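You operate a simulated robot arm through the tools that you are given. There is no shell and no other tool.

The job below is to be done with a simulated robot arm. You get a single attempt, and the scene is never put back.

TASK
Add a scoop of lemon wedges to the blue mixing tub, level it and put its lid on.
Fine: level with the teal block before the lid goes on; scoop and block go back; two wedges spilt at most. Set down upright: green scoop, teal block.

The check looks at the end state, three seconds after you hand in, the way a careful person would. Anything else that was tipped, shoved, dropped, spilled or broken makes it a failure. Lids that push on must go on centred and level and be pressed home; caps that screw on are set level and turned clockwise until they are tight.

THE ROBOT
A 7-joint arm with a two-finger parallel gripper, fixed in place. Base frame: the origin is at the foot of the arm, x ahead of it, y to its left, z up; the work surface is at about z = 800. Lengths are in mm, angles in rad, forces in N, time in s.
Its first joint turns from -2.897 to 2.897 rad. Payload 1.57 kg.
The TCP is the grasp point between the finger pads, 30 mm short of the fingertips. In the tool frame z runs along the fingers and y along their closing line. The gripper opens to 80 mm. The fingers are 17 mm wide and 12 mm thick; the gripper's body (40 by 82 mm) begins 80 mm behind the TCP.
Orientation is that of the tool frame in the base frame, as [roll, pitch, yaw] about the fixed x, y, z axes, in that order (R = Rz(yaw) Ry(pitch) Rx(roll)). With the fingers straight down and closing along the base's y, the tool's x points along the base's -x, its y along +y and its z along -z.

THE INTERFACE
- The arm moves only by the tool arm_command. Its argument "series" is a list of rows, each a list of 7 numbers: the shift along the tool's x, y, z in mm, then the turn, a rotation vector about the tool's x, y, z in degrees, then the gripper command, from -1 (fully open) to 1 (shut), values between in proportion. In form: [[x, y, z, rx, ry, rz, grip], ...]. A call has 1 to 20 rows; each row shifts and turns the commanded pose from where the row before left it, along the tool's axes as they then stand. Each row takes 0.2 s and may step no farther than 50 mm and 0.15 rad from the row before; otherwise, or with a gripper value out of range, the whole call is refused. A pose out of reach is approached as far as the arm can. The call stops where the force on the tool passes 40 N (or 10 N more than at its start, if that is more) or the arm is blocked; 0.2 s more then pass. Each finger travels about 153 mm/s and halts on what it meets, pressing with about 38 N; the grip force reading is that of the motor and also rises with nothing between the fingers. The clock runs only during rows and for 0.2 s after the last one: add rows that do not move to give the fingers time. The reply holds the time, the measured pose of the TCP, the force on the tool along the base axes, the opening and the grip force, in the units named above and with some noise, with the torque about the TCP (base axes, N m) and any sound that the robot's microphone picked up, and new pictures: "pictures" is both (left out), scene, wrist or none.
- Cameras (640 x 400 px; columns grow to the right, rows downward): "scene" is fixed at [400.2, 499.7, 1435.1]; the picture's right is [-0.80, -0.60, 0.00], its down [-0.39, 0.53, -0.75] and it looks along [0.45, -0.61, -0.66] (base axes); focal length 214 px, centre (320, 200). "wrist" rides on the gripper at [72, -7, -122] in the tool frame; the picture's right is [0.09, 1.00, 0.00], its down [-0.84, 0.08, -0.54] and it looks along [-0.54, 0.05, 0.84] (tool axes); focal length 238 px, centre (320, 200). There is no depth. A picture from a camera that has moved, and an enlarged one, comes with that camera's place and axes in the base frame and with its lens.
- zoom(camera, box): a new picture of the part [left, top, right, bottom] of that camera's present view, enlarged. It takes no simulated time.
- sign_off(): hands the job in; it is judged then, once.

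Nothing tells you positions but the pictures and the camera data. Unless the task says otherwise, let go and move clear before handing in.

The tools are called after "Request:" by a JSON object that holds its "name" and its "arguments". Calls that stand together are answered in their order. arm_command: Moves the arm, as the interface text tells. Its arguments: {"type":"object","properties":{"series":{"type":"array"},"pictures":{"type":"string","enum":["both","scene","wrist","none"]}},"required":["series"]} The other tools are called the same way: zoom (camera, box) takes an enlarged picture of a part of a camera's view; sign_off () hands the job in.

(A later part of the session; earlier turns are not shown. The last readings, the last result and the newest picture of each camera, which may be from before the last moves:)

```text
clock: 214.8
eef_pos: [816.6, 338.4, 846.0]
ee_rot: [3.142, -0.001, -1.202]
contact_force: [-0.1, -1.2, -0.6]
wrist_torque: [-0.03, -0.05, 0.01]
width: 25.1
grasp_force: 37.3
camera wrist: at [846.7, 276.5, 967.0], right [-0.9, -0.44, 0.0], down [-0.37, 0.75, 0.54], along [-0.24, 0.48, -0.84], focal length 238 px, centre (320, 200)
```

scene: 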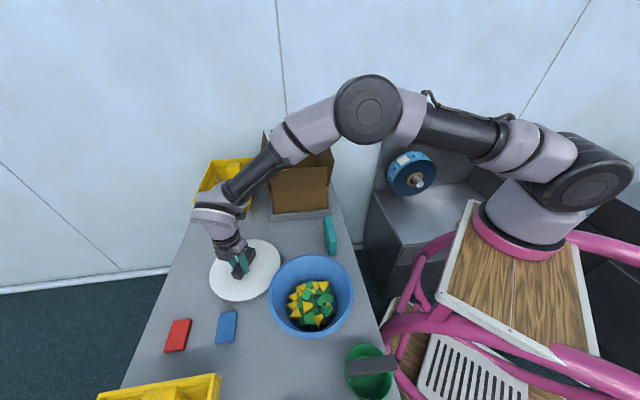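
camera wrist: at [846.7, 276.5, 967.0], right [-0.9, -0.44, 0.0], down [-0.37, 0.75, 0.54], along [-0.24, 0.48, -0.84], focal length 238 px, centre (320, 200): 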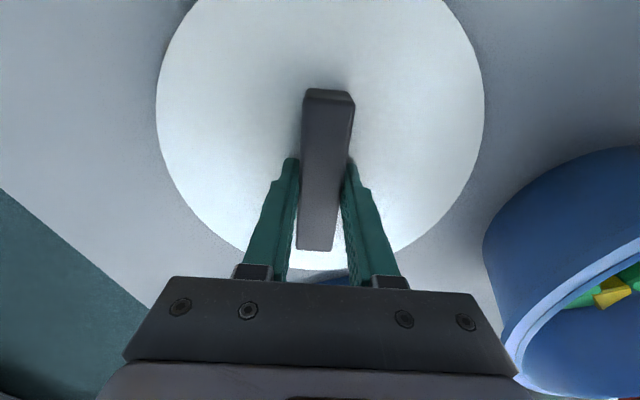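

The lid is gripped centrally. I'll lift it and carry it over the tub.

Request:
{"name": "arm_command", "arguments": {"series": [[0, 0, -15, 0, 0, 0, 1], [0, 0, -40, 0, 0, 0, 1], [0, 0, -45, 0, 0, 0, 1], [0, 0, -45, 0, 0, 0, 1], [0, 0, -25, 0, 0, 0, 1], [-10.1, 47, 0, 0, 0, 0, 1], [-10.1, 47, 0, 0, 0, 0, 1], [-10.1, 47, 0, 0, 0, 0, 1], [-10.1, 47, 0, 0, 0, 0, 1], [-10.1, 47, 0, 0, 0, 0, 1], [0, 0, 0, 0, 0, 0, 1], [0, 0, 0, 0, 0, 0, 1]], "pictures": "both"}}

Request:
{"name": "zoom", "arguments": {"camera": "scene", "box": [240, 190, 380, 350]}}

```text
clock: 217.4
eef_pos: [576.1, 301.5, 1013.3]
ee_rot: [3.14, 0.001, -1.203]
contact_force: [0.7, 0.0, -0.1]
wrist_torque: [0.0, 0.0, 0.0]
width: 25.1
grasp_force: 36.9
camera wrist: at [608.8, 239.1, 1136.9], right [-0.9, -0.44, 0.0], down [-0.37, 0.75, 0.54], along [-0.24, 0.48, -0.84], focal length 238 px, centre (320, 200)
```

scene: 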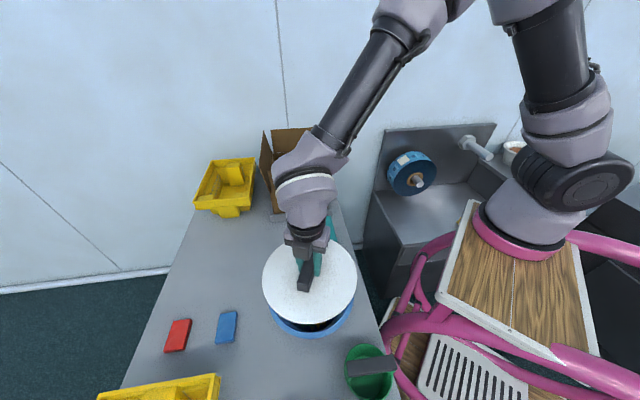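
wrist: 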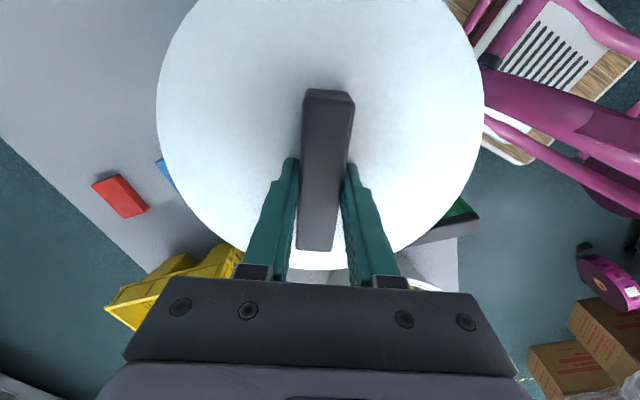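

```text
2.50 times, centred on (310, 270) of scene
camera zoom: at [400.2, 499.7, 1435.1], right [-0.8, -0.6, 0.0], down [-0.39, 0.53, -0.75], along [0.45, -0.61, -0.66], focal length 536 px, centre (345, 25)
```

zoom: 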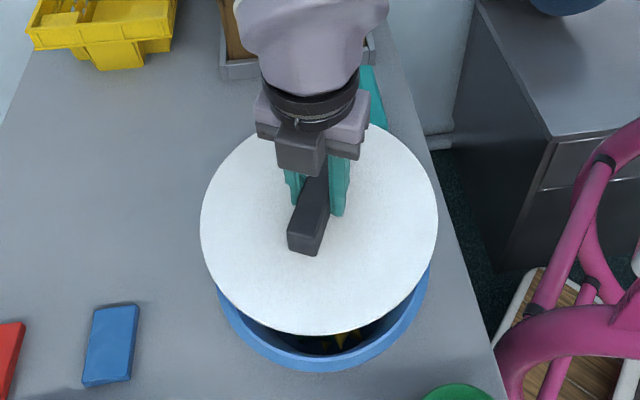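

Request:
{"name": "arm_command", "arguments": {"series": [[0, 0, 0, 0, 0, 0, 1]], "pictures": "none"}}

Request:
{"name": "arm_command", "arguments": {"series": [[0, 0, 0, 0, 0, 0, 1]], "pictures": "none"}}

Request:
{"name": "arm_command", "arguments": {"series": [[0, 0, 0, 0, 0, 0, 1]], "pictures": "none"}}

Request:
{"name": "arm_command", "arguments": {"series": [[0, 0, 0, 0, 0, 0, 1]], "pictures": "none"}}

Request:
{"name": "arm_command", "arguments": {"series": [[0, 0, 0, 0, 0, 0, 1]], "pictures": "none"}}

```text
clock: 217.8
eef_pos: [576.8, 302.0, 1015.2]
ee_rot: [3.141, 0.001, -1.201]
contact_force: [0.3, 0.0, -1.3]
wrist_torque: [0.01, 0.02, 0.03]
width: 24.9
grasp_force: 36.0
```

```text
clock: 218.2
eef_pos: [576.8, 302.2, 1014.7]
ee_rot: [3.141, 0.0, -1.201]
contact_force: [1.1, -0.7, 0.8]
wrist_torque: [-0.01, 0.0, 0.01]
width: 24.9
grasp_force: 36.5
```

```text
clock: 218.6
eef_pos: [577.1, 301.5, 1014.9]
ee_rot: [3.14, 0.001, -1.203]
contact_force: [-0.8, -0.1, -0.7]
wrist_torque: [-0.02, 0.02, 0.02]
width: 24.9
grasp_force: 36.4
```

```text
clock: 219.0
eef_pos: [577.0, 302.7, 1015.1]
ee_rot: [3.139, 0.0, -1.202]
contact_force: [-0.1, -0.3, -0.9]
wrist_torque: [0.02, -0.03, 0.0]
width: 25.0
grasp_force: 36.1
```

```text
clock: 219.4
eef_pos: [576.8, 301.5, 1015.8]
ee_rot: [3.14, 0.0, -1.203]
contact_force: [0.0, 0.3, 0.1]
wrist_torque: [-0.01, 0.01, -0.02]
width: 24.9
grasp_force: 36.9
```

I'm averaging the readings: the lid is about 3 mm off the tub's centre. I'll correct that and lower to just above the rim for a check.

Request:
{"name": "arm_command", "arguments": {"series": [[2.4, -1.3, 0, 0, 0, 0, 1], [0, 0, 40, 0, 0, 0, 1], [0, 0, 30, 0, 0, 0, 1], [0, 0, 0, 0, 0, 0, 1], [0, 0, 0, 0, 0, 0, 1]], "pictures": "both"}}

Request:
{"name": "zoom", "arguments": {"camera": "scene", "box": [260, 230, 360, 350]}}

Request:
{"name": "zoom", "arguments": {"camera": "wrist", "box": [120, 0, 520, 290]}}

```text
clock: 220.6
eef_pos: [578.1, 299.9, 945.8]
ee_rot: [3.14, -0.001, -1.204]
contact_force: [0.2, -0.8, -1.8]
wrist_torque: [-0.03, 0.01, 0.0]
width: 25.0
grasp_force: 37.0
camera wrist: at [611.3, 237.8, 1067.1], right [-0.9, -0.44, 0.0], down [-0.37, 0.75, 0.54], along [-0.24, 0.48, -0.84], focal length 238 px, centre (320, 200)
```

scene: 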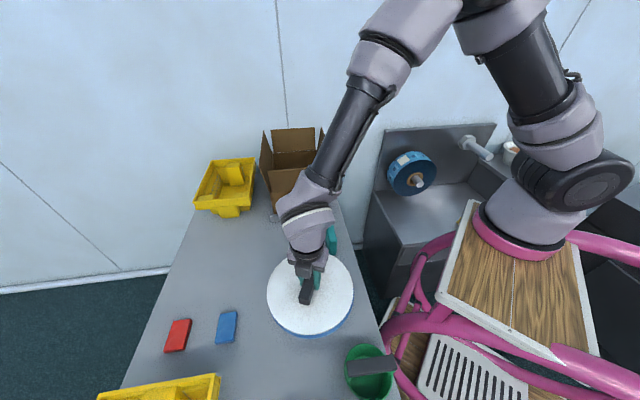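
wrist: 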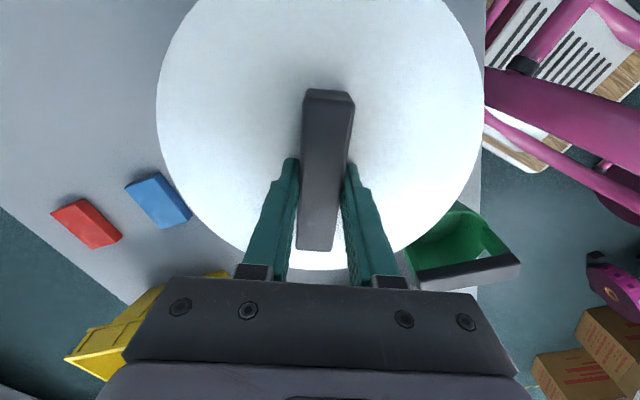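

```text
3.33 times, centred on (310, 290) of scene
camera zoom: at [400.2, 499.7, 1435.1], right [-0.8, -0.6, 0.0], down [-0.39, 0.53, -0.75], along [0.45, -0.61, -0.66], focal length 715 px, centre (353, -100)
```

zoom: 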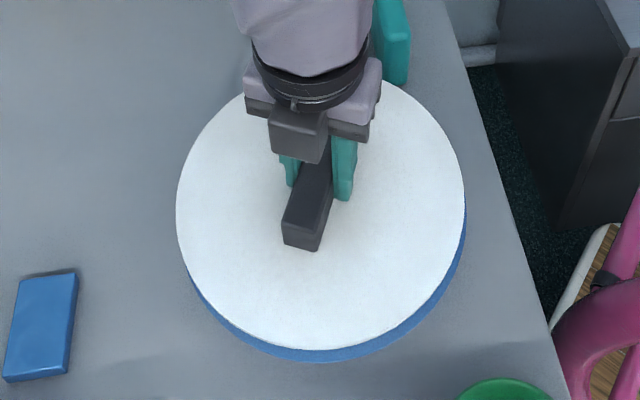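

```text
1.38 times, centred on (320, 145) of wrist
camera zoom: at [611.3, 237.8, 1067.1], right [-0.9, -0.44, 0.0], down [-0.37, 0.75, 0.54], along [-0.24, 0.48, -0.84], focal length 329 px, centre (320, 276)
```

zoom: 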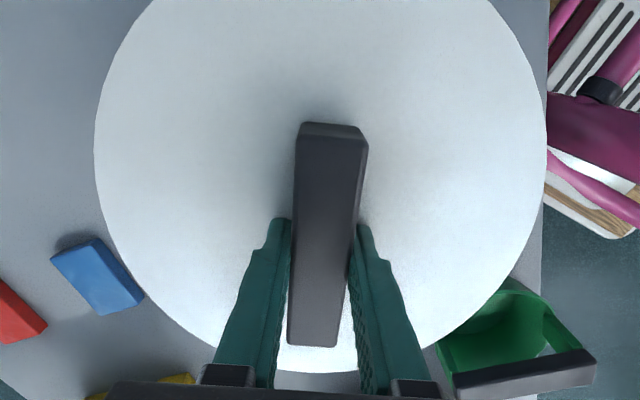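

Request:
{"name": "arm_command", "arguments": {"series": [[0.7, -0.2, 8, 0, 0, 0, 1], [0, 0, 4, 0, 0, 0, 1], [0, 0, 0, 0, 0, 0, 1]], "pictures": "none"}}

Request:
{"name": "arm_command", "arguments": {"series": [[0, 0, 2, 0, 0, 0, 1], [0, 0, 0, 0, 0, 0, 1]], "pictures": "none"}}

Request:
{"name": "arm_command", "arguments": {"series": [[0, 0, 2, 0, 0, 0, 1], [0, 0, 0, 0, 0, 0, 1]], "pictures": "none"}}

```text
clock: 221.4
eef_pos: [580.0, 300.3, 932.9]
ee_rot: [3.139, 0.001, -1.204]
contact_force: [-0.6, 0.0, -0.7]
wrist_torque: [0.01, 0.02, -0.01]
width: 24.8
grasp_force: 36.3
```

```text
clock: 222.0
eef_pos: [580.8, 299.4, 931.5]
ee_rot: [3.141, -0.001, -1.202]
contact_force: [-0.6, 0.2, -1.1]
wrist_torque: [-0.01, 0.01, -0.02]
width: 24.9
grasp_force: 36.6
```

```text
clock: 222.6
eef_pos: [579.2, 299.5, 927.3]
ee_rot: [3.14, 0.0, -1.202]
contact_force: [-0.4, -0.1, -0.5]
wrist_torque: [-0.01, 0.05, -0.02]
width: 24.9
grasp_force: 35.9
```

Request:
{"name": "zoom", "arguments": {"camera": "scene", "box": [260, 240, 360, 350]}}

Request:
{"name": "arm_command", "arguments": {"series": [[0, 0, 2, 0, 0, 0, 1], [0, 0, 0, 0, 0, 0, 1]], "pictures": "none"}}

Request:
{"name": "arm_command", "arguments": {"series": [[0, 0, 2, 0, 0, 0, 1], [0, 0, 0, 0, 0, 0, 1]], "pictures": "none"}}

```text
3.64 times, centred on (310, 295) of scene
camera zoom: at [400.2, 499.7, 1435.1], right [-0.8, -0.6, 0.0], down [-0.39, 0.53, -0.75], along [0.45, -0.61, -0.66], focal length 780 px, centre (356, -146)
```

zoom: 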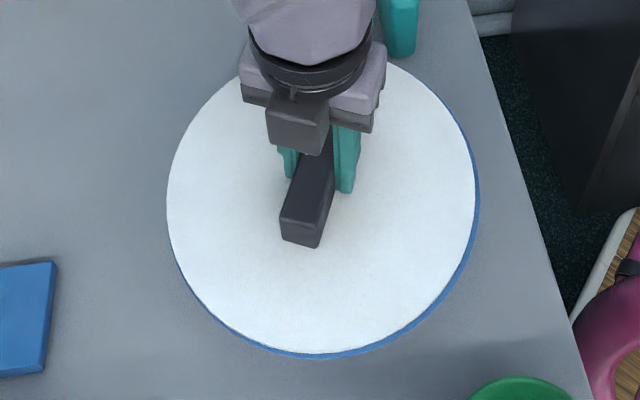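

```text
clock: 223.2
eef_pos: [579.5, 300.3, 928.7]
ee_rot: [3.141, -0.001, -1.205]
contact_force: [-2.2, -6.1, 23.5]
wrist_torque: [-0.31, 0.03, -0.04]
width: 24.9
grasp_force: 36.0
```

```text
clock: 223.6
eef_pos: [581.2, 302.1, 928.0]
ee_rot: [-3.139, -0.001, -1.204]
contact_force: [-0.9, -1.8, 13.2]
wrist_torque: [-0.25, 0.28, -0.04]
width: 24.7
grasp_force: 36.5
stopped in row 1: the force on the tool passed its limit at 46 N (the readings are from after the stop); the commanded pose is now the measured one
```

Contact came at the rim height, but the lid is still a couple of millimetres off-centre. I'll back off a few millimetres and re-measure.

Request:
{"name": "arm_command", "arguments": {"series": [[0, 0, -5, 0, 0, 0, 1], [0, 0, 0, 0, 0, 0, 1]], "pictures": "none"}}

Request:
{"name": "arm_command", "arguments": {"series": [[0, 0, 0, 0, 0, 0, 1]], "pictures": "none"}}

Request:
{"name": "arm_command", "arguments": {"series": [[0, 0, 0, 0, 0, 0, 1]], "pictures": "none"}}

Request:
{"name": "arm_command", "arguments": {"series": [[0, 0, 0, 0, 0, 0, 1]], "pictures": "wrist"}}

Request:
{"name": "zoom", "arguments": {"camera": "scene", "box": [260, 240, 360, 350]}}

```text
clock: 224.2
eef_pos: [580.4, 300.1, 930.8]
ee_rot: [-3.14, 0.001, -1.203]
contact_force: [-0.9, -0.8, -0.4]
wrist_torque: [0.01, -0.01, 0.02]
width: 24.9
grasp_force: 36.6
```

```text
clock: 224.6
eef_pos: [580.5, 299.8, 932.2]
ee_rot: [-3.138, 0.0, -1.202]
contact_force: [0.5, 1.0, -0.3]
wrist_torque: [0.02, 0.03, 0.0]
width: 25.1
grasp_force: 36.7
```

```text
clock: 225.0
eef_pos: [580.9, 300.8, 933.3]
ee_rot: [-3.139, -0.001, -1.205]
contact_force: [-0.2, 0.5, -0.6]
wrist_torque: [0.0, 0.04, 0.01]
width: 24.9
grasp_force: 36.7
```

```text
clock: 225.4
eef_pos: [581.3, 300.7, 933.0]
ee_rot: [-3.139, 0.001, -1.206]
contact_force: [0.1, -0.2, -0.6]
wrist_torque: [0.04, 0.0, 0.02]
width: 25.2
grasp_force: 36.8
camera wrist: at [612.3, 237.6, 1054.2], right [-0.9, -0.44, 0.0], down [-0.37, 0.75, 0.54], along [-0.24, 0.49, -0.84], focal length 238 px, centre (320, 200)
```

wrist: 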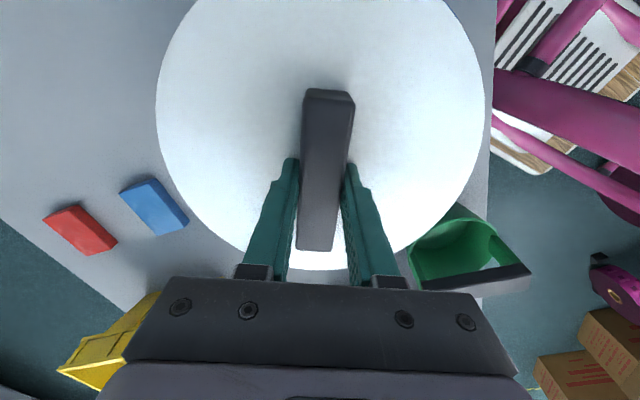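

```text
3.64 times, centred on (310, 295) of scene
camera zoom: at [400.2, 499.7, 1435.1], right [-0.8, -0.6, 0.0], down [-0.39, 0.53, -0.75], along [0.45, -0.61, -0.66], focal length 780 px, centre (356, -146)
```

zoom: 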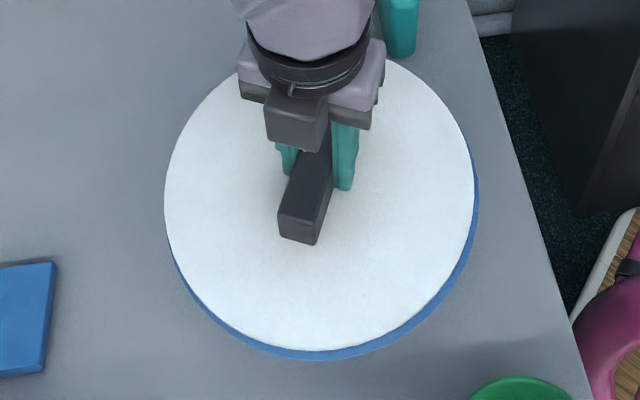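

Request:
{"name": "zoom", "arguments": {"camera": "scene", "box": [260, 275, 300, 315]}}

Request:
{"name": "zoom", "arguments": {"camera": "scene", "box": [325, 275, 365, 315]}}

Request:
{"name": "zoom", "arguments": {"camera": "scene", "box": [290, 310, 330, 350]}}

```text
10.00 times, centred on (280, 295) of scene
camera zoom: at [400.2, 499.7, 1435.1], right [-0.8, -0.6, 0.0], down [-0.39, 0.53, -0.75], along [0.45, -0.61, -0.66], focal length 2145 px, centre (720, -750)
```

zoom: 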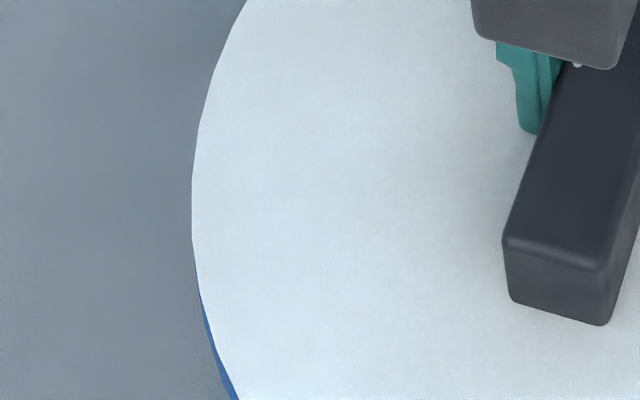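

```text
10.00 times, centred on (345, 295) of scene
camera zoom: at [400.2, 499.7, 1435.1], right [-0.8, -0.6, 0.0], down [-0.39, 0.53, -0.75], along [0.45, -0.61, -0.66], focal length 2145 px, centre (70, -750)
```

zoom: 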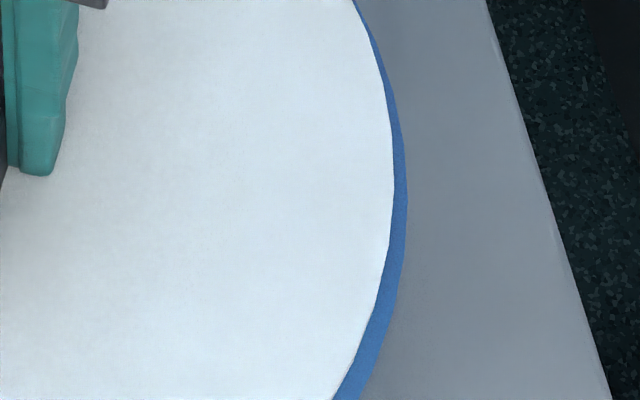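

```text
10.00 times, centred on (310, 330) of scene
camera zoom: at [400.2, 499.7, 1435.1], right [-0.8, -0.6, 0.0], down [-0.39, 0.53, -0.75], along [0.45, -0.61, -0.66], focal length 2145 px, centre (420, -1100)
```

zoom: 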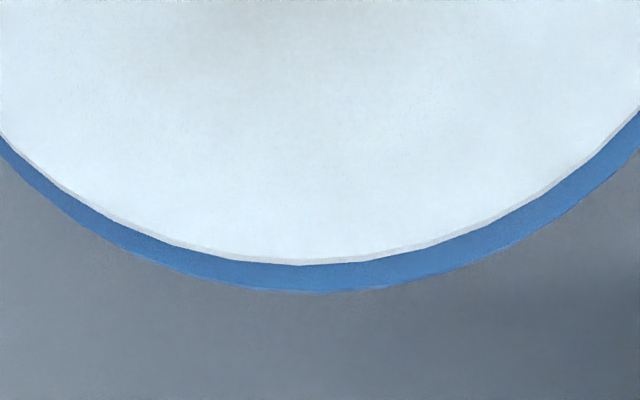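

The lid needs to move about 2 mm to be concentric. I'll shift it and lower again.

Request:
{"name": "arm_command", "arguments": {"series": [[-0.1, 2, 0, 0, 0, 0, 1], [0, 0, 3, 0, 0, 0, 1], [0, 0, 0, 0, 0, 0, 1]], "pictures": "none"}}

Request:
{"name": "zoom", "arguments": {"camera": "scene", "box": [325, 275, 365, 315]}}

Request:
{"name": "zoom", "arguments": {"camera": "scene", "box": [260, 275, 300, 315]}}

Request:
{"name": "zoom", "arguments": {"camera": "scene", "box": [290, 310, 330, 350]}}

```text
clock: 226.2
eef_pos: [578.4, 300.8, 927.7]
ee_rot: [-3.14, 0.0, -1.206]
contact_force: [0.7, 1.1, -0.3]
wrist_torque: [0.02, -0.02, 0.0]
width: 25.0
grasp_force: 36.3
```

```text
10.00 times, centred on (345, 295) of scene
camera zoom: at [400.2, 499.7, 1435.1], right [-0.8, -0.6, 0.0], down [-0.39, 0.53, -0.75], along [0.45, -0.61, -0.66], focal length 2145 px, centre (70, -750)
```

zoom: 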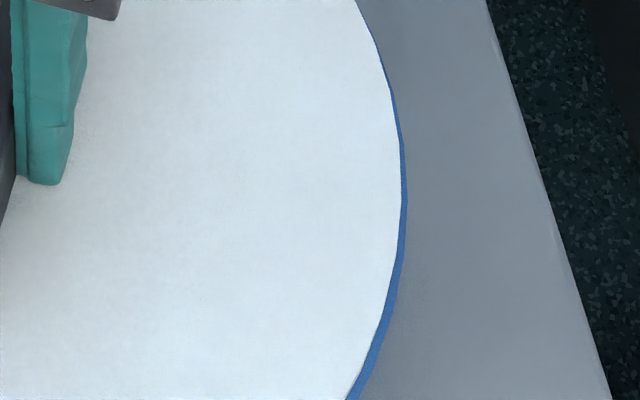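

```text
10.00 times, centred on (280, 295) of scene
camera zoom: at [400.2, 499.7, 1435.1], right [-0.8, -0.6, 0.0], down [-0.39, 0.53, -0.75], along [0.45, -0.61, -0.66], focal length 2145 px, centre (720, -750)
```

zoom: 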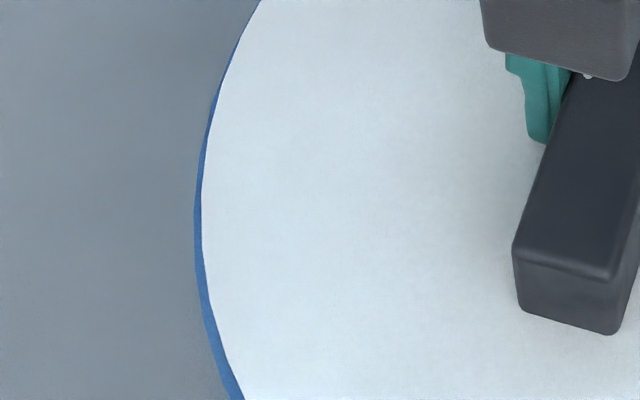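

```text
10.00 times, centred on (310, 330) of scene
camera zoom: at [400.2, 499.7, 1435.1], right [-0.8, -0.6, 0.0], down [-0.39, 0.53, -0.75], along [0.45, -0.61, -0.66], focal length 2145 px, centre (420, -1100)
```

zoom: 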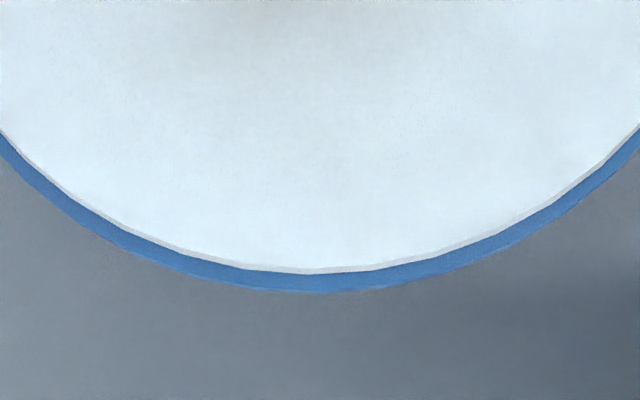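

The lid is now concentric to within about half a millimetre. I'll lower it in small steps.

Request:
{"name": "arm_command", "arguments": {"series": [[0, 0, 1, 0, 0, 0, 1], [0, 0, 0, 0, 0, 0, 1]], "pictures": "none"}}

Request:
{"name": "arm_command", "arguments": {"series": [[0, 0, 1, 0, 0, 0, 1], [0, 0, 0, 0, 0, 0, 1]], "pictures": "none"}}

Request:
{"name": "arm_command", "arguments": {"series": [[0, 0, 1, 0, 0, 0, 1], [0, 0, 0, 0, 0, 0, 1]], "pictures": "none"}}

```text
clock: 226.8
eef_pos: [578.3, 299.8, 929.0]
ee_rot: [-3.14, 0.0, -1.204]
contact_force: [0.4, -0.5, 2.6]
wrist_torque: [0.05, 0.22, -0.02]
width: 25.1
grasp_force: 36.6
```

```text
clock: 227.4
eef_pos: [577.8, 300.3, 927.7]
ee_rot: [-3.137, 0.001, -1.204]
contact_force: [-2.0, -2.7, 21.8]
wrist_torque: [-0.31, 0.3, 0.0]
width: 24.9
grasp_force: 36.5
```

```text
clock: 227.8
eef_pos: [579.1, 301.9, 927.8]
ee_rot: [-3.138, 0.0, -1.204]
contact_force: [-2.1, -1.9, 13.4]
wrist_torque: [-0.25, 0.48, 0.05]
width: 24.8
grasp_force: 36.7
stopped in row 2: the force on the tool passed its limit at 42 N (the readings are from after the stop); the commanded pose is now the measured one
```

Request:
{"name": "zoom", "arguments": {"camera": "scene", "box": [290, 310, 330, 350]}}

Request:
{"name": "zoom", "arguments": {"camera": "scene", "box": [325, 275, 365, 315]}}

Request:
{"name": "zoom", "arguments": {"camera": "scene", "box": [260, 275, 300, 315]}}

```text
10.00 times, centred on (310, 330) of scene
camera zoom: at [400.2, 499.7, 1435.1], right [-0.8, -0.6, 0.0], down [-0.39, 0.53, -0.75], along [0.45, -0.61, -0.66], focal length 2145 px, centre (420, -1100)
```

zoom: 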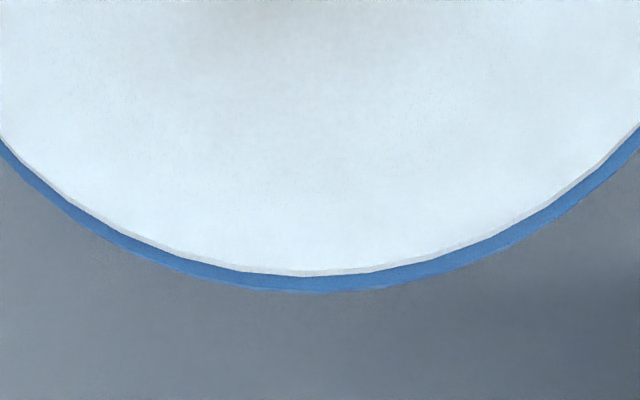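

```text
10.00 times, centred on (345, 295) of scene
camera zoom: at [400.2, 499.7, 1435.1], right [-0.8, -0.6, 0.0], down [-0.39, 0.53, -0.75], along [0.45, -0.61, -0.66], focal length 2145 px, centre (70, -750)
```

zoom: 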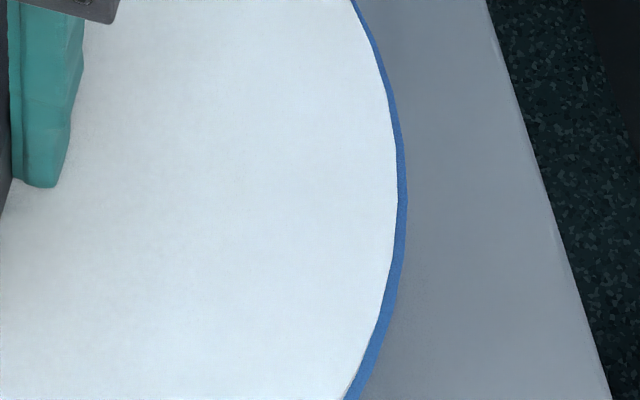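

```text
10.00 times, centred on (280, 295) of scene
camera zoom: at [400.2, 499.7, 1435.1], right [-0.8, -0.6, 0.0], down [-0.39, 0.53, -0.75], along [0.45, -0.61, -0.66], focal length 2145 px, centre (720, -750)
```

zoom: 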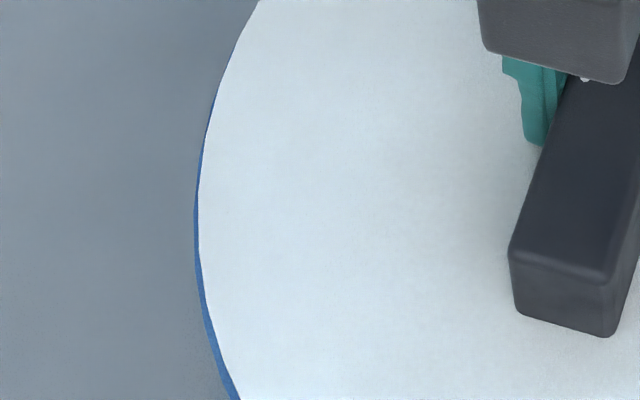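

The lid is resting evenly on the rim, but it crept about 1 mm while I pressed. I'll lift it a touch, re-centre and press again.

Request:
{"name": "arm_command", "arguments": {"series": [[0, 0, -3, 0, 0, 0, 1], [0.3, 1.0, 0, 0, 0, 0, 1], [0, 0, 0, 0, 0, 0, 1]], "pictures": "none"}}

Request:
{"name": "zoom", "arguments": {"camera": "scene", "box": [325, 275, 365, 315]}}

Request:
{"name": "zoom", "arguments": {"camera": "scene", "box": [260, 275, 300, 315]}}

Request:
{"name": "zoom", "arguments": {"camera": "scene", "box": [290, 310, 330, 350]}}

```text
clock: 228.6
eef_pos: [578.3, 300.0, 930.3]
ee_rot: [-3.139, 0.001, -1.204]
contact_force: [0.2, -0.6, -0.2]
wrist_torque: [-0.05, -0.03, 0.0]
width: 25.0
grasp_force: 36.2
```

```text
10.00 times, centred on (345, 295) of scene
camera zoom: at [400.2, 499.7, 1435.1], right [-0.8, -0.6, 0.0], down [-0.39, 0.53, -0.75], along [0.45, -0.61, -0.66], focal length 2145 px, centre (70, -750)
```

zoom: 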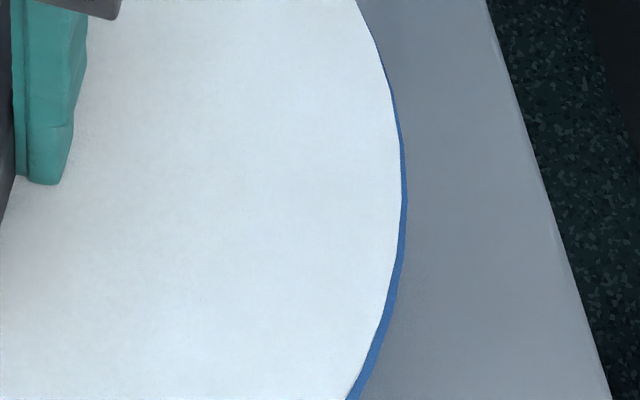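

```text
10.00 times, centred on (280, 295) of scene
camera zoom: at [400.2, 499.7, 1435.1], right [-0.8, -0.6, 0.0], down [-0.39, 0.53, -0.75], along [0.45, -0.61, -0.66], focal length 2145 px, centre (720, -750)
```

zoom: 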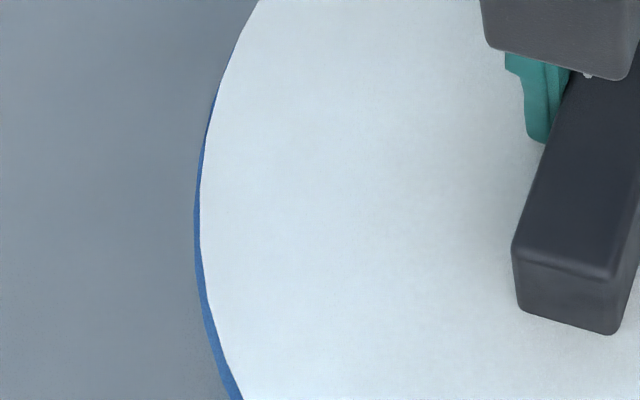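

```text
10.00 times, centred on (310, 330) of scene
camera zoom: at [400.2, 499.7, 1435.1], right [-0.8, -0.6, 0.0], down [-0.39, 0.53, -0.75], along [0.45, -0.61, -0.66], focal length 2145 px, centre (420, -1100)
```

zoom: 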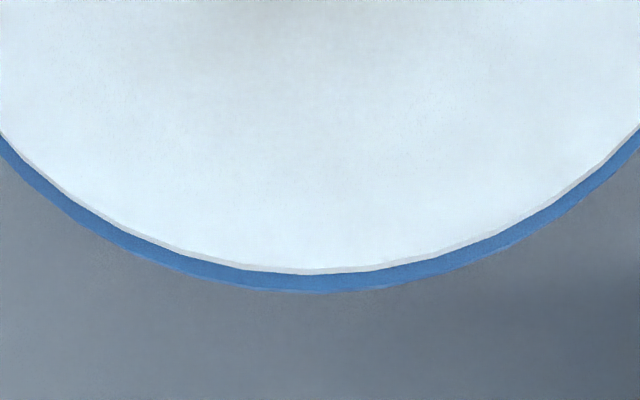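

Request:
{"name": "arm_command", "arguments": {"series": [[0, 0, 2, 0, 0, 0, 1], [0, 0, 0, 0, 0, 0, 1]], "pictures": "none"}}

Request:
{"name": "arm_command", "arguments": {"series": [[0, 0, 1, 0, 0, 0, 1], [0, 0, 0, 0, 0, 0, 1]], "pictures": "none"}}

Request:
{"name": "arm_command", "arguments": {"series": [[0, 0, 0.7, 0, 0, 0, 1], [0, 0, 0, 0, 0, 0, 1]], "pictures": "none"}}

```text
clock: 229.2
eef_pos: [578.0, 300.8, 928.3]
ee_rot: [-3.138, -0.001, -1.204]
contact_force: [-0.6, -0.7, 0.7]
wrist_torque: [-0.06, 0.11, -0.01]
width: 25.0
grasp_force: 36.4
```

```text
clock: 229.8
eef_pos: [577.7, 300.8, 928.6]
ee_rot: [-3.137, -0.001, -1.205]
contact_force: [-1.5, -2.6, 14.7]
wrist_torque: [-0.27, 0.48, 0.0]
width: 25.0
grasp_force: 36.3
```

```text
clock: 230.4
eef_pos: [578.3, 301.2, 928.2]
ee_rot: [-3.136, 0.0, -1.202]
contact_force: [-0.8, -3.6, 36.1]
wrist_torque: [-0.43, 0.59, -0.01]
width: 25.2
grasp_force: 36.7
```

Request:
{"name": "arm_command", "arguments": {"series": [[0, 0, 0.3, 0, 0, 0, 1], [0, 0, 0, 0, 0, 0, 1]], "pictures": "none"}}

Request:
{"name": "arm_command", "arguments": {"series": [[0, 0, 0.3, 0, 0, 0, 1], [0, 0, 0, 0, 0, 0, 1]], "pictures": "none"}}

Request:
{"name": "arm_command", "arguments": {"series": [[0, 0, 0.3, 0, 0, 0, 1], [0, 0, 0, 0, 0, 0, 1]], "pictures": "wrist"}}

```text
clock: 231.1
eef_pos: [579.1, 300.0, 927.3]
ee_rot: [-3.136, 0.0, -1.205]
contact_force: [-3.0, -3.3, 14.1]
wrist_torque: [-0.27, 0.61, 0.06]
width: 24.9
grasp_force: 35.9
stopped in row 2: the force on the tool passed its limit at 47 N (the readings are from after the stop); the commanded pose is now the measured one
```

```text
clock: 231.7
eef_pos: [579.0, 300.7, 927.6]
ee_rot: [-3.134, 0.001, -1.206]
contact_force: [-3.0, -5.3, 25.8]
wrist_torque: [-0.47, 0.71, -0.04]
width: 24.8
grasp_force: 36.6
```

```text
clock: 232.3
eef_pos: [578.5, 300.7, 927.1]
ee_rot: [-3.134, 0.002, -1.204]
contact_force: [-0.6, -3.6, 35.7]
wrist_torque: [-0.4, 0.76, -0.01]
width: 25.3
grasp_force: 36.5
camera wrist: at [609.7, 237.5, 1049.7], right [-0.9, -0.44, -0.01], down [-0.38, 0.75, 0.54], along [-0.23, 0.49, -0.84], focal length 238 px, centre (320, 200)
```

wrist: 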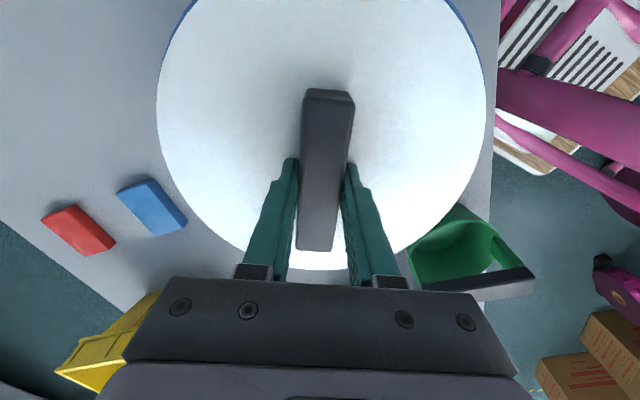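

The lid rests evenly and no longer sinks under about 40 N. I'll let go and look from the side to see whether it's seated.

Request:
{"name": "arm_command", "arguments": {"series": [[0, 0, -1, 0, 0, 0, 1], [0, 0, 0, 0, 0, 0, 0.2], [0, 0, 0, 0, 0, 0, -0.2], [0, 0, 0, 0, 0, 0, -0.2], [0, 0, -20, 0, 0, 0, -0.2], [0, 0, -40, 0, 0, 0, -0.2], [0, 0, -40, 0, 0, 0, -0.2]], "pictures": "both"}}

Request:
{"name": "zoom", "arguments": {"camera": "scene", "box": [260, 240, 360, 350]}}

Request:
{"name": "zoom", "arguments": {"camera": "wrist", "box": [200, 0, 440, 220]}}

```text
clock: 233.9
eef_pos: [578.4, 300.1, 1027.9]
ee_rot: [-3.137, 0.001, -1.205]
contact_force: [1.4, 0.5, -0.8]
wrist_torque: [0.01, -0.01, 0.0]
width: 48.2
grasp_force: 0.1
heard: snap
camera wrist: at [609.4, 237.4, 1149.7], right [-0.9, -0.44, 0.0], down [-0.37, 0.75, 0.54], along [-0.24, 0.49, -0.84], focal length 238 px, centre (320, 200)
```

scene: 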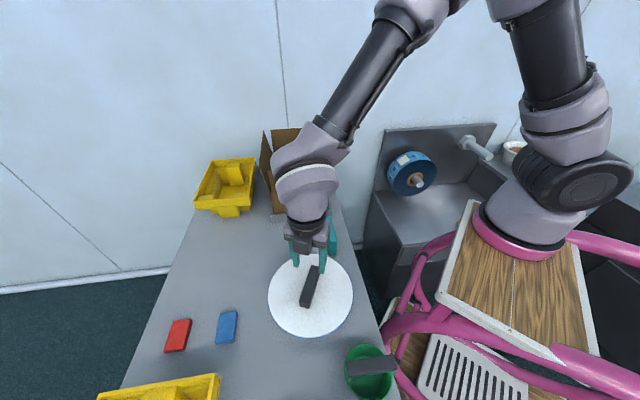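
wrist: 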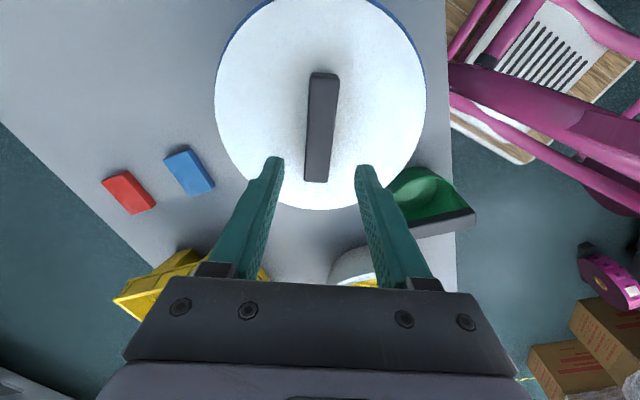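

```text
3.64 times, centred on (310, 295) of scene
camera zoom: at [400.2, 499.7, 1435.1], right [-0.8, -0.6, 0.0], down [-0.39, 0.53, -0.75], along [0.45, -0.61, -0.66], focal length 780 px, centre (356, -146)
```

zoom: 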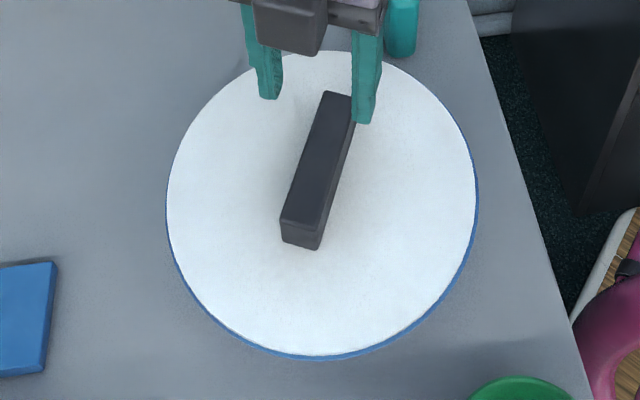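

```text
1.82 times, centred on (320, 110) of wrist
camera zoom: at [609.4, 237.4, 1149.7], right [-0.9, -0.44, 0.0], down [-0.37, 0.75, 0.54], along [-0.24, 0.49, -0.84], focal length 433 px, centre (320, 364)
```

zoom: 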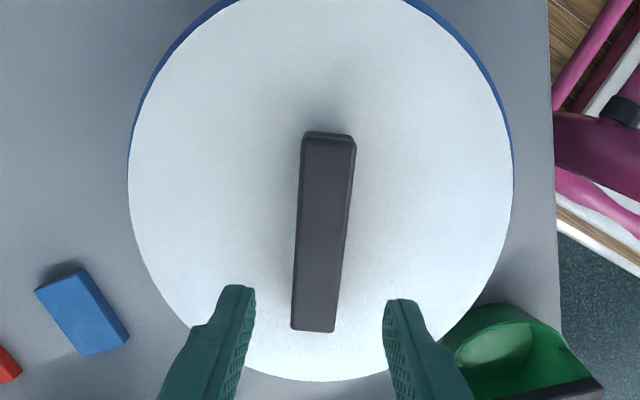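

A snap was heard. I'll check how the lid sits from several sides.

Request:
{"name": "zoom", "arguments": {"camera": "scene", "box": [290, 310, 330, 350]}}

Request:
{"name": "zoom", "arguments": {"camera": "scene", "box": [325, 275, 365, 315]}}

Request:
{"name": "zoom", "arguments": {"camera": "scene", "box": [260, 275, 300, 315]}}

Request:
{"name": "zoom", "arguments": {"camera": "scene", "box": [290, 240, 330, 280]}}

```text
10.00 times, centred on (310, 330) of scene
camera zoom: at [400.2, 499.7, 1435.1], right [-0.8, -0.6, 0.0], down [-0.39, 0.53, -0.75], along [0.45, -0.61, -0.66], focal length 2145 px, centre (420, -1100)
```

zoom: 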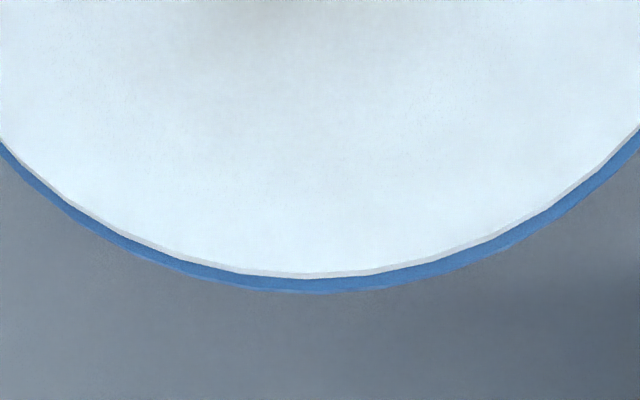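

```text
10.00 times, centred on (345, 295) of scene
camera zoom: at [400.2, 499.7, 1435.1], right [-0.8, -0.6, 0.0], down [-0.39, 0.53, -0.75], along [0.45, -0.61, -0.66], focal length 2145 px, centre (70, -750)
```

zoom: 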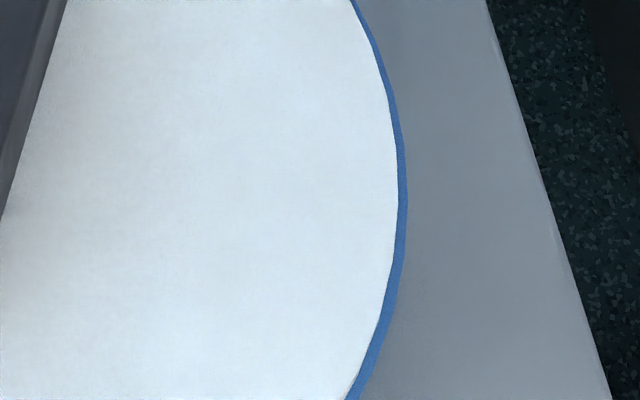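

```text
10.00 times, centred on (280, 295) of scene
camera zoom: at [400.2, 499.7, 1435.1], right [-0.8, -0.6, 0.0], down [-0.39, 0.53, -0.75], along [0.45, -0.61, -0.66], focal length 2145 px, centre (720, -750)
```

zoom: 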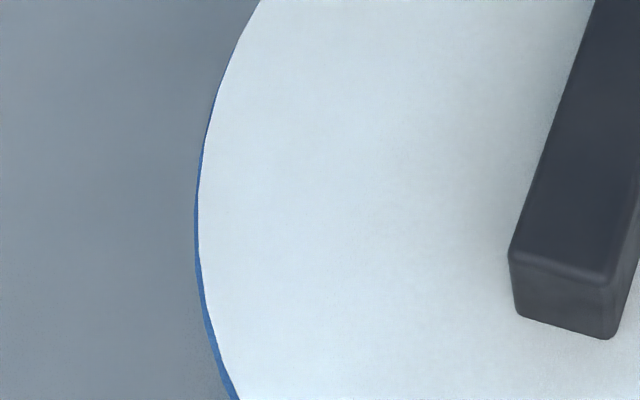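

```text
10.00 times, centred on (310, 260) of scene
camera zoom: at [400.2, 499.7, 1435.1], right [-0.8, -0.6, 0.0], down [-0.39, 0.53, -0.75], along [0.45, -0.61, -0.66], focal length 2145 px, centre (420, -400)
```

zoom: 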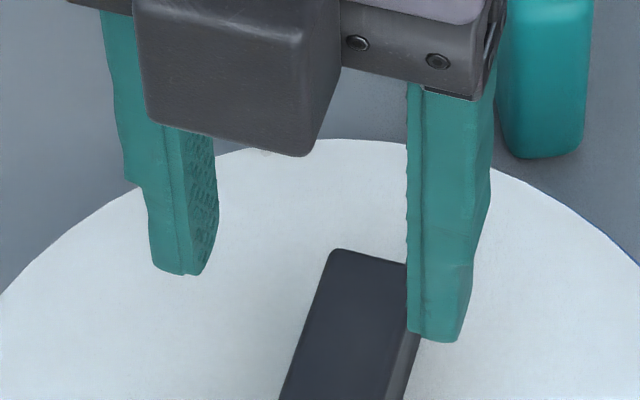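

Request:
{"name": "arm_command", "arguments": {"series": [[0, 0, 0, 0, 0, 0, 1], [0, 0, 0, 0, 0, 0, 1], [2, 0, 30, 0, 0, 0, 1], [0, 0, 30, 0, 0, 0, 1], [0, 0, 5, 0, 0, 0, 1], [0, 0, 0, 0, 0, 0, 1]], "pictures": "wrist"}}

Request:
{"name": "arm_command", "arguments": {"series": [[0, 0, 3, 0, 0, 0, 1], [0, 0, 3, 0, 0, 0, 1], [0, 0, 0, 0, 0, 0, 1]], "pictures": "none"}}

```text
clock: 235.3
eef_pos: [578.6, 299.6, 961.2]
ee_rot: [-3.136, 0.0, -1.204]
contact_force: [-0.2, 0.4, -0.2]
wrist_torque: [0.03, -0.05, 0.0]
width: 0.0
grasp_force: 21.6
camera wrist: at [610.3, 235.9, 1083.7], right [-0.9, -0.44, -0.01], down [-0.38, 0.75, 0.54], along [-0.24, 0.49, -0.84], focal length 238 px, centre (320, 200)
```

wrist: 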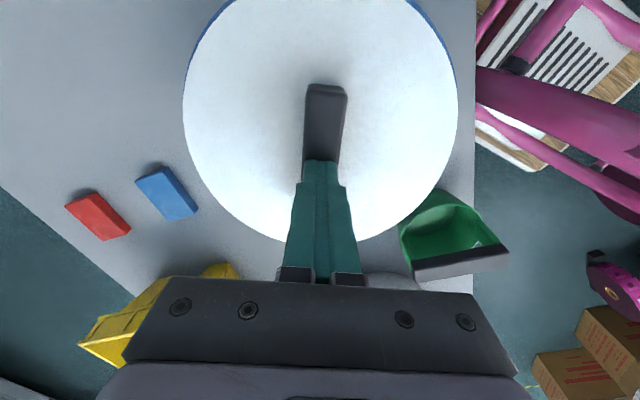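

```text
clock: 235.8
eef_pos: [579.0, 299.7, 961.4]
ee_rot: [-3.133, 0.002, -1.205]
contact_force: [-6.3, -7.9, 18.5]
wrist_torque: [-0.24, 0.23, -0.01]
width: 0.0
grasp_force: 21.4
stopped in row 2: the force on the tool passed its limit at 46 N (the readings are from after the stop); the commanded pose is now the measured one
```

I pressed the handle again with about 46 N and nothing moved. I'll check the lid's seating from a low side view on the open side of the table.

Request:
{"name": "arm_command", "arguments": {"series": [[0, 0, -50, 0, 0, 0, 1], [0, 0, -50, 0, 0, 0, 1], [34.7, 14.4, 0, 0, 0, 0, 1], [34.7, 14.4, 0, 0, 0, 0, 1], [34.7, 14.4, 0, 0, 0, 0, 1], [34.7, 14.4, 0, 0, 0, 0, 1], [0, 0, 0, 0, 0, 7, 1], [0, 0, 0, 0, 0, 7, 1], [0, 0, 0, 0, 0, 7, 1], [0, 0, 45, 0, 0, 0, 1], [0, 0, 45, 0, 0, 0, 1], [0, 0, 30, 0, 0, 0, 1], [0, 0, 0, 0, -7.8, 0, 1], [0, 0, 0, 0, -7.8, 0, 1], [0, 0, 0, 0, -7.8, 0, 1], [0, 0, 0, 0, -7.8, 0, 1], [0, 0, 0, 0, -7.8, 0, 1], [0, 0, 0, 0, -7.8, 0, 1], [0, 0, 0, 0, 0, 0, 1]], "pictures": "both"}}

Request:
{"name": "zoom", "arguments": {"camera": "wrist", "box": [200, 60, 440, 240]}}

```text
clock: 239.8
eef_pos: [576.5, 150.9, 939.5]
ee_rot: [-3.13, 0.823, -1.561]
contact_force: [-0.6, -1.5, 0.0]
wrist_torque: [-0.05, -0.01, 0.02]
width: 0.0
grasp_force: 21.7
camera wrist: at [582.5, 13.4, 970.4], right [-1.0, -0.06, -0.08], down [-0.09, 0.17, 0.98], along [-0.05, 0.98, -0.18], focal length 238 px, centre (320, 200)
```

scene: 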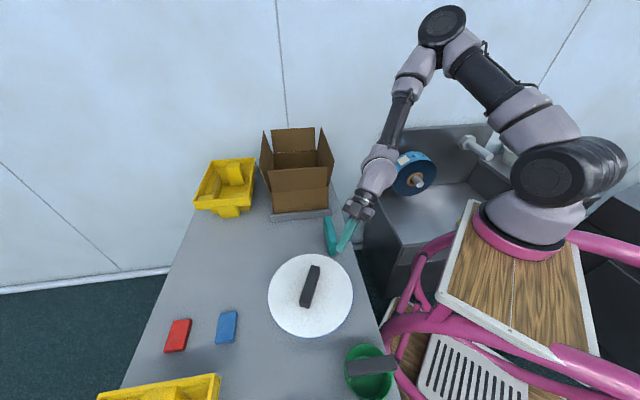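
wrist: 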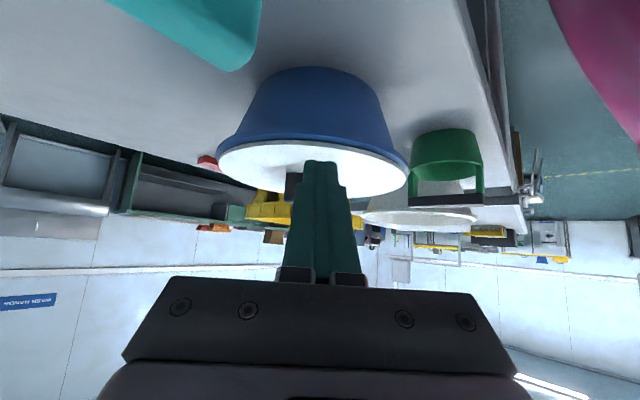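

```text
2.22 times, centred on (320, 150) of wrist
camera zoom: at [582.5, 13.4, 970.4], right [-1.0, -0.06, -0.08], down [-0.09, 0.17, 0.98], along [-0.05, 0.98, -0.18], focal length 530 px, centre (320, 311)
```

zoom: 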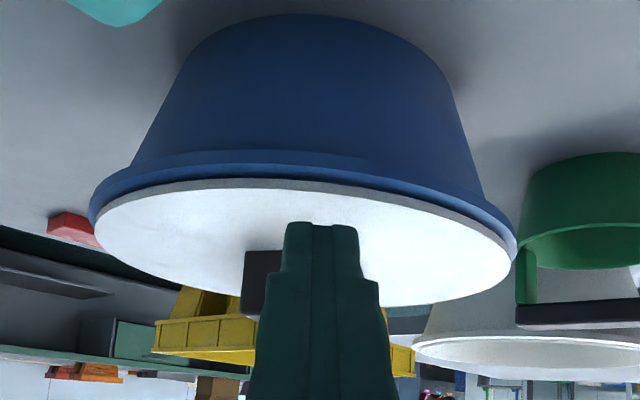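

Request:
{"name": "zoom", "arguments": {"camera": "wrist", "box": [210, 120, 270, 170]}}

Request:
{"name": "zoom", "arguments": {"camera": "wrist", "box": [285, 115, 345, 165]}}

Request:
{"name": "zoom", "arguments": {"camera": "wrist", "box": [355, 130, 415, 190]}}

```text
8.00 times, centred on (240, 145) of wrist
camera zoom: at [582.5, 13.4, 970.4], right [-1.0, -0.06, -0.08], down [-0.09, 0.17, 0.98], along [-0.05, 0.98, -0.18], focal length 1907 px, centre (960, 640)
```

zoom: 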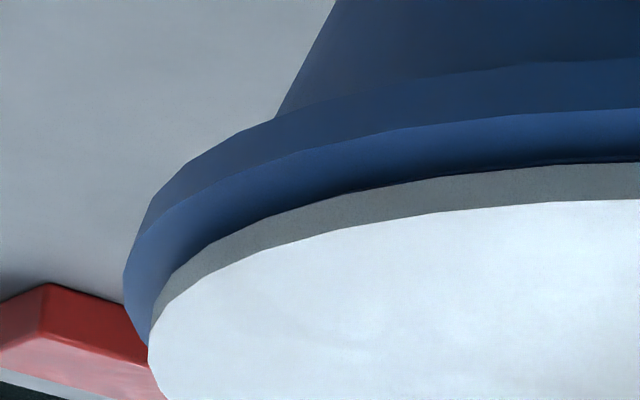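

```text
8.00 times, centred on (315, 140) of wrist
camera zoom: at [582.5, 13.4, 970.4], right [-1.0, -0.06, -0.08], down [-0.09, 0.17, 0.98], along [-0.05, 0.98, -0.18], focal length 1907 px, centre (360, 680)
```

zoom: 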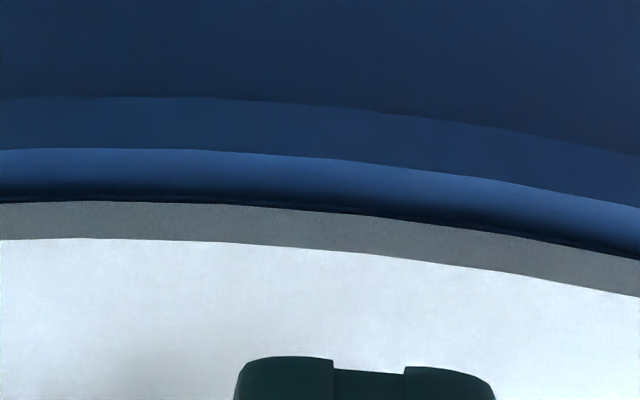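

```text
6.67 times, centred on (385, 160) of wrist
camera zoom: at [582.5, 13.4, 970.4], right [-1.0, -0.06, -0.08], down [-0.09, 0.17, 0.98], along [-0.05, 0.98, -0.18], focal length 1589 px, centre (-113, 467)
```

zoom: 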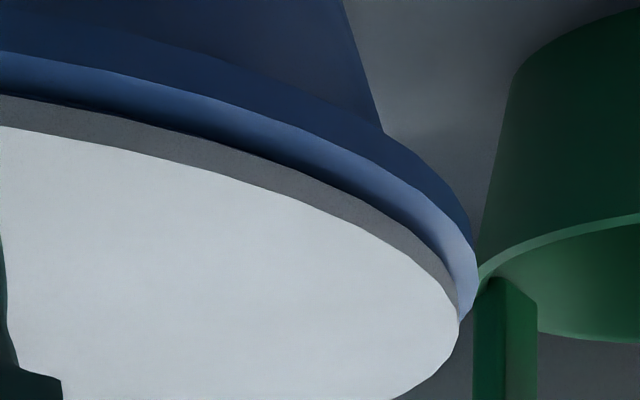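

The side view shows the lid flush and level on the rim all round, which agrees with the snap. I'll straighten the tool, rise clear and survey the whole table for spills.

Request:
{"name": "arm_command", "arguments": {"series": [[0, 0, 0, 0, 7.8, 0, 1], [0, 0, 0, 0, 7.8, 0, 1], [0, 0, 0, 0, 7.8, 0, 1], [0, 0, 0, 0, 7.8, 0, 1], [0, 0, 0, 0, 7.8, 0, 1], [0, 0, 0, 0, 7.8, 0, 1], [0, 0, -45, 0, 0, 0, 1], [0, 0, -45, 0, 0, 0, 1], [0, 0, -45, 0, 0, 0, 1], [0, 0, -45, 0, 0, 0, 1], [0, 0, -45, 0, 0, 0, 0], [0, 0, -45, 0, 0, 0, 0], [-40, 0, 0, 0, 0, 0, 0], [-40, 0, 0, 0, 0, 0, 0], [-40, 0, 0, 0, 0, 0, 0], [0, 40, 0, 0, 0, 0, 0], [0, 40, 0, 0, 0, 0, 0]], "pictures": "both"}}

```text
clock: 243.4
eef_pos: [494.1, 267.1, 1208.8]
ee_rot: [-3.134, 0.002, -1.57]
contact_force: [0.5, 0.1, 0.7]
wrist_torque: [0.03, 0.05, 0.01]
width: 40.1
grasp_force: 0.1
camera wrist: at [500.1, 197.4, 1330.1], right [-1.0, -0.09, -0.01], down [-0.08, 0.83, 0.55], along [-0.04, 0.54, -0.84], focal length 238 px, centre (320, 200)
```

scene: 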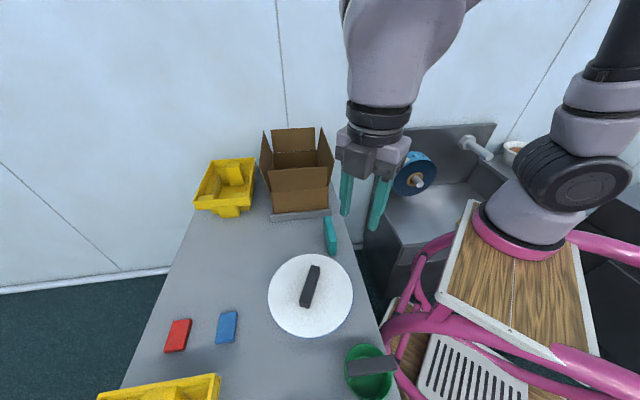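
wrist: 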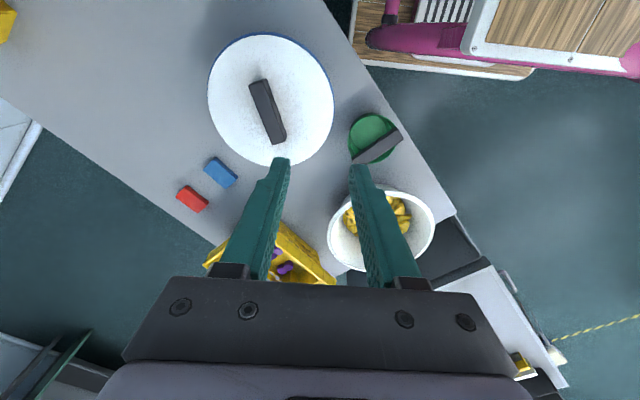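

Request:
{"name": "zoom", "arguments": {"camera": "wrist", "box": [180, 20, 460, 280]}}

Request:
{"name": "zoom", "arguments": {"camera": "scene", "box": [80, 200, 410, 400]}}

Request:
{"name": "zoom", "arguments": {"camera": "wrist", "box": [310, 160, 560, 390]}}

```text
1.54 times, centred on (320, 150) of wrist
camera zoom: at [500.1, 197.4, 1330.1], right [-1.0, -0.09, -0.01], down [-0.08, 0.83, 0.55], along [-0.04, 0.54, -0.84], focal length 367 px, centre (320, 277)
```

zoom: 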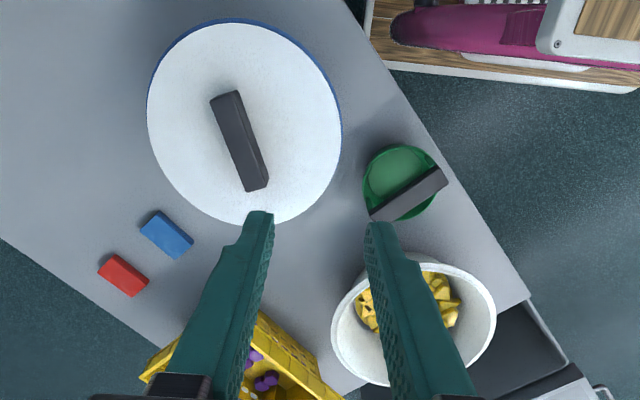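

```text
1.94 times, centred on (245, 300) of scene
camera zoom: at [400.2, 499.7, 1435.1], right [-0.8, -0.6, 0.0], down [-0.39, 0.53, -0.75], along [0.45, -0.61, -0.66], focal length 416 px, centre (466, 6)
```

zoom: 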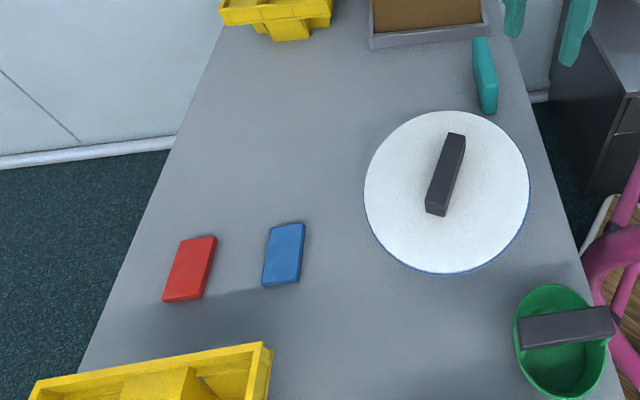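

```text
1.74 times, centred on (435, 275) of wrist
camera zoom: at [500.1, 197.4, 1330.1], right [-1.0, -0.09, -0.01], down [-0.08, 0.83, 0.55], along [-0.04, 0.54, -0.84], focal length 414 px, centre (120, 70)
```

zoom: 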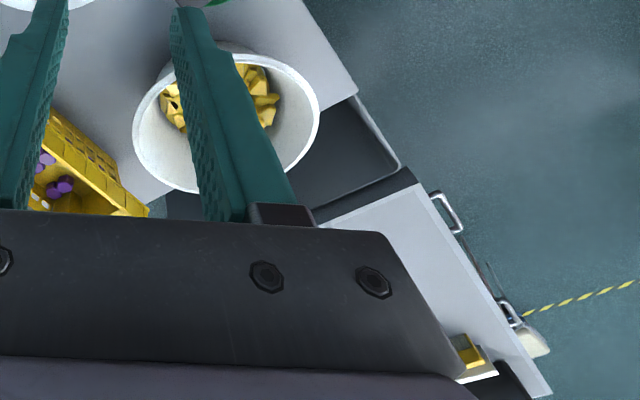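

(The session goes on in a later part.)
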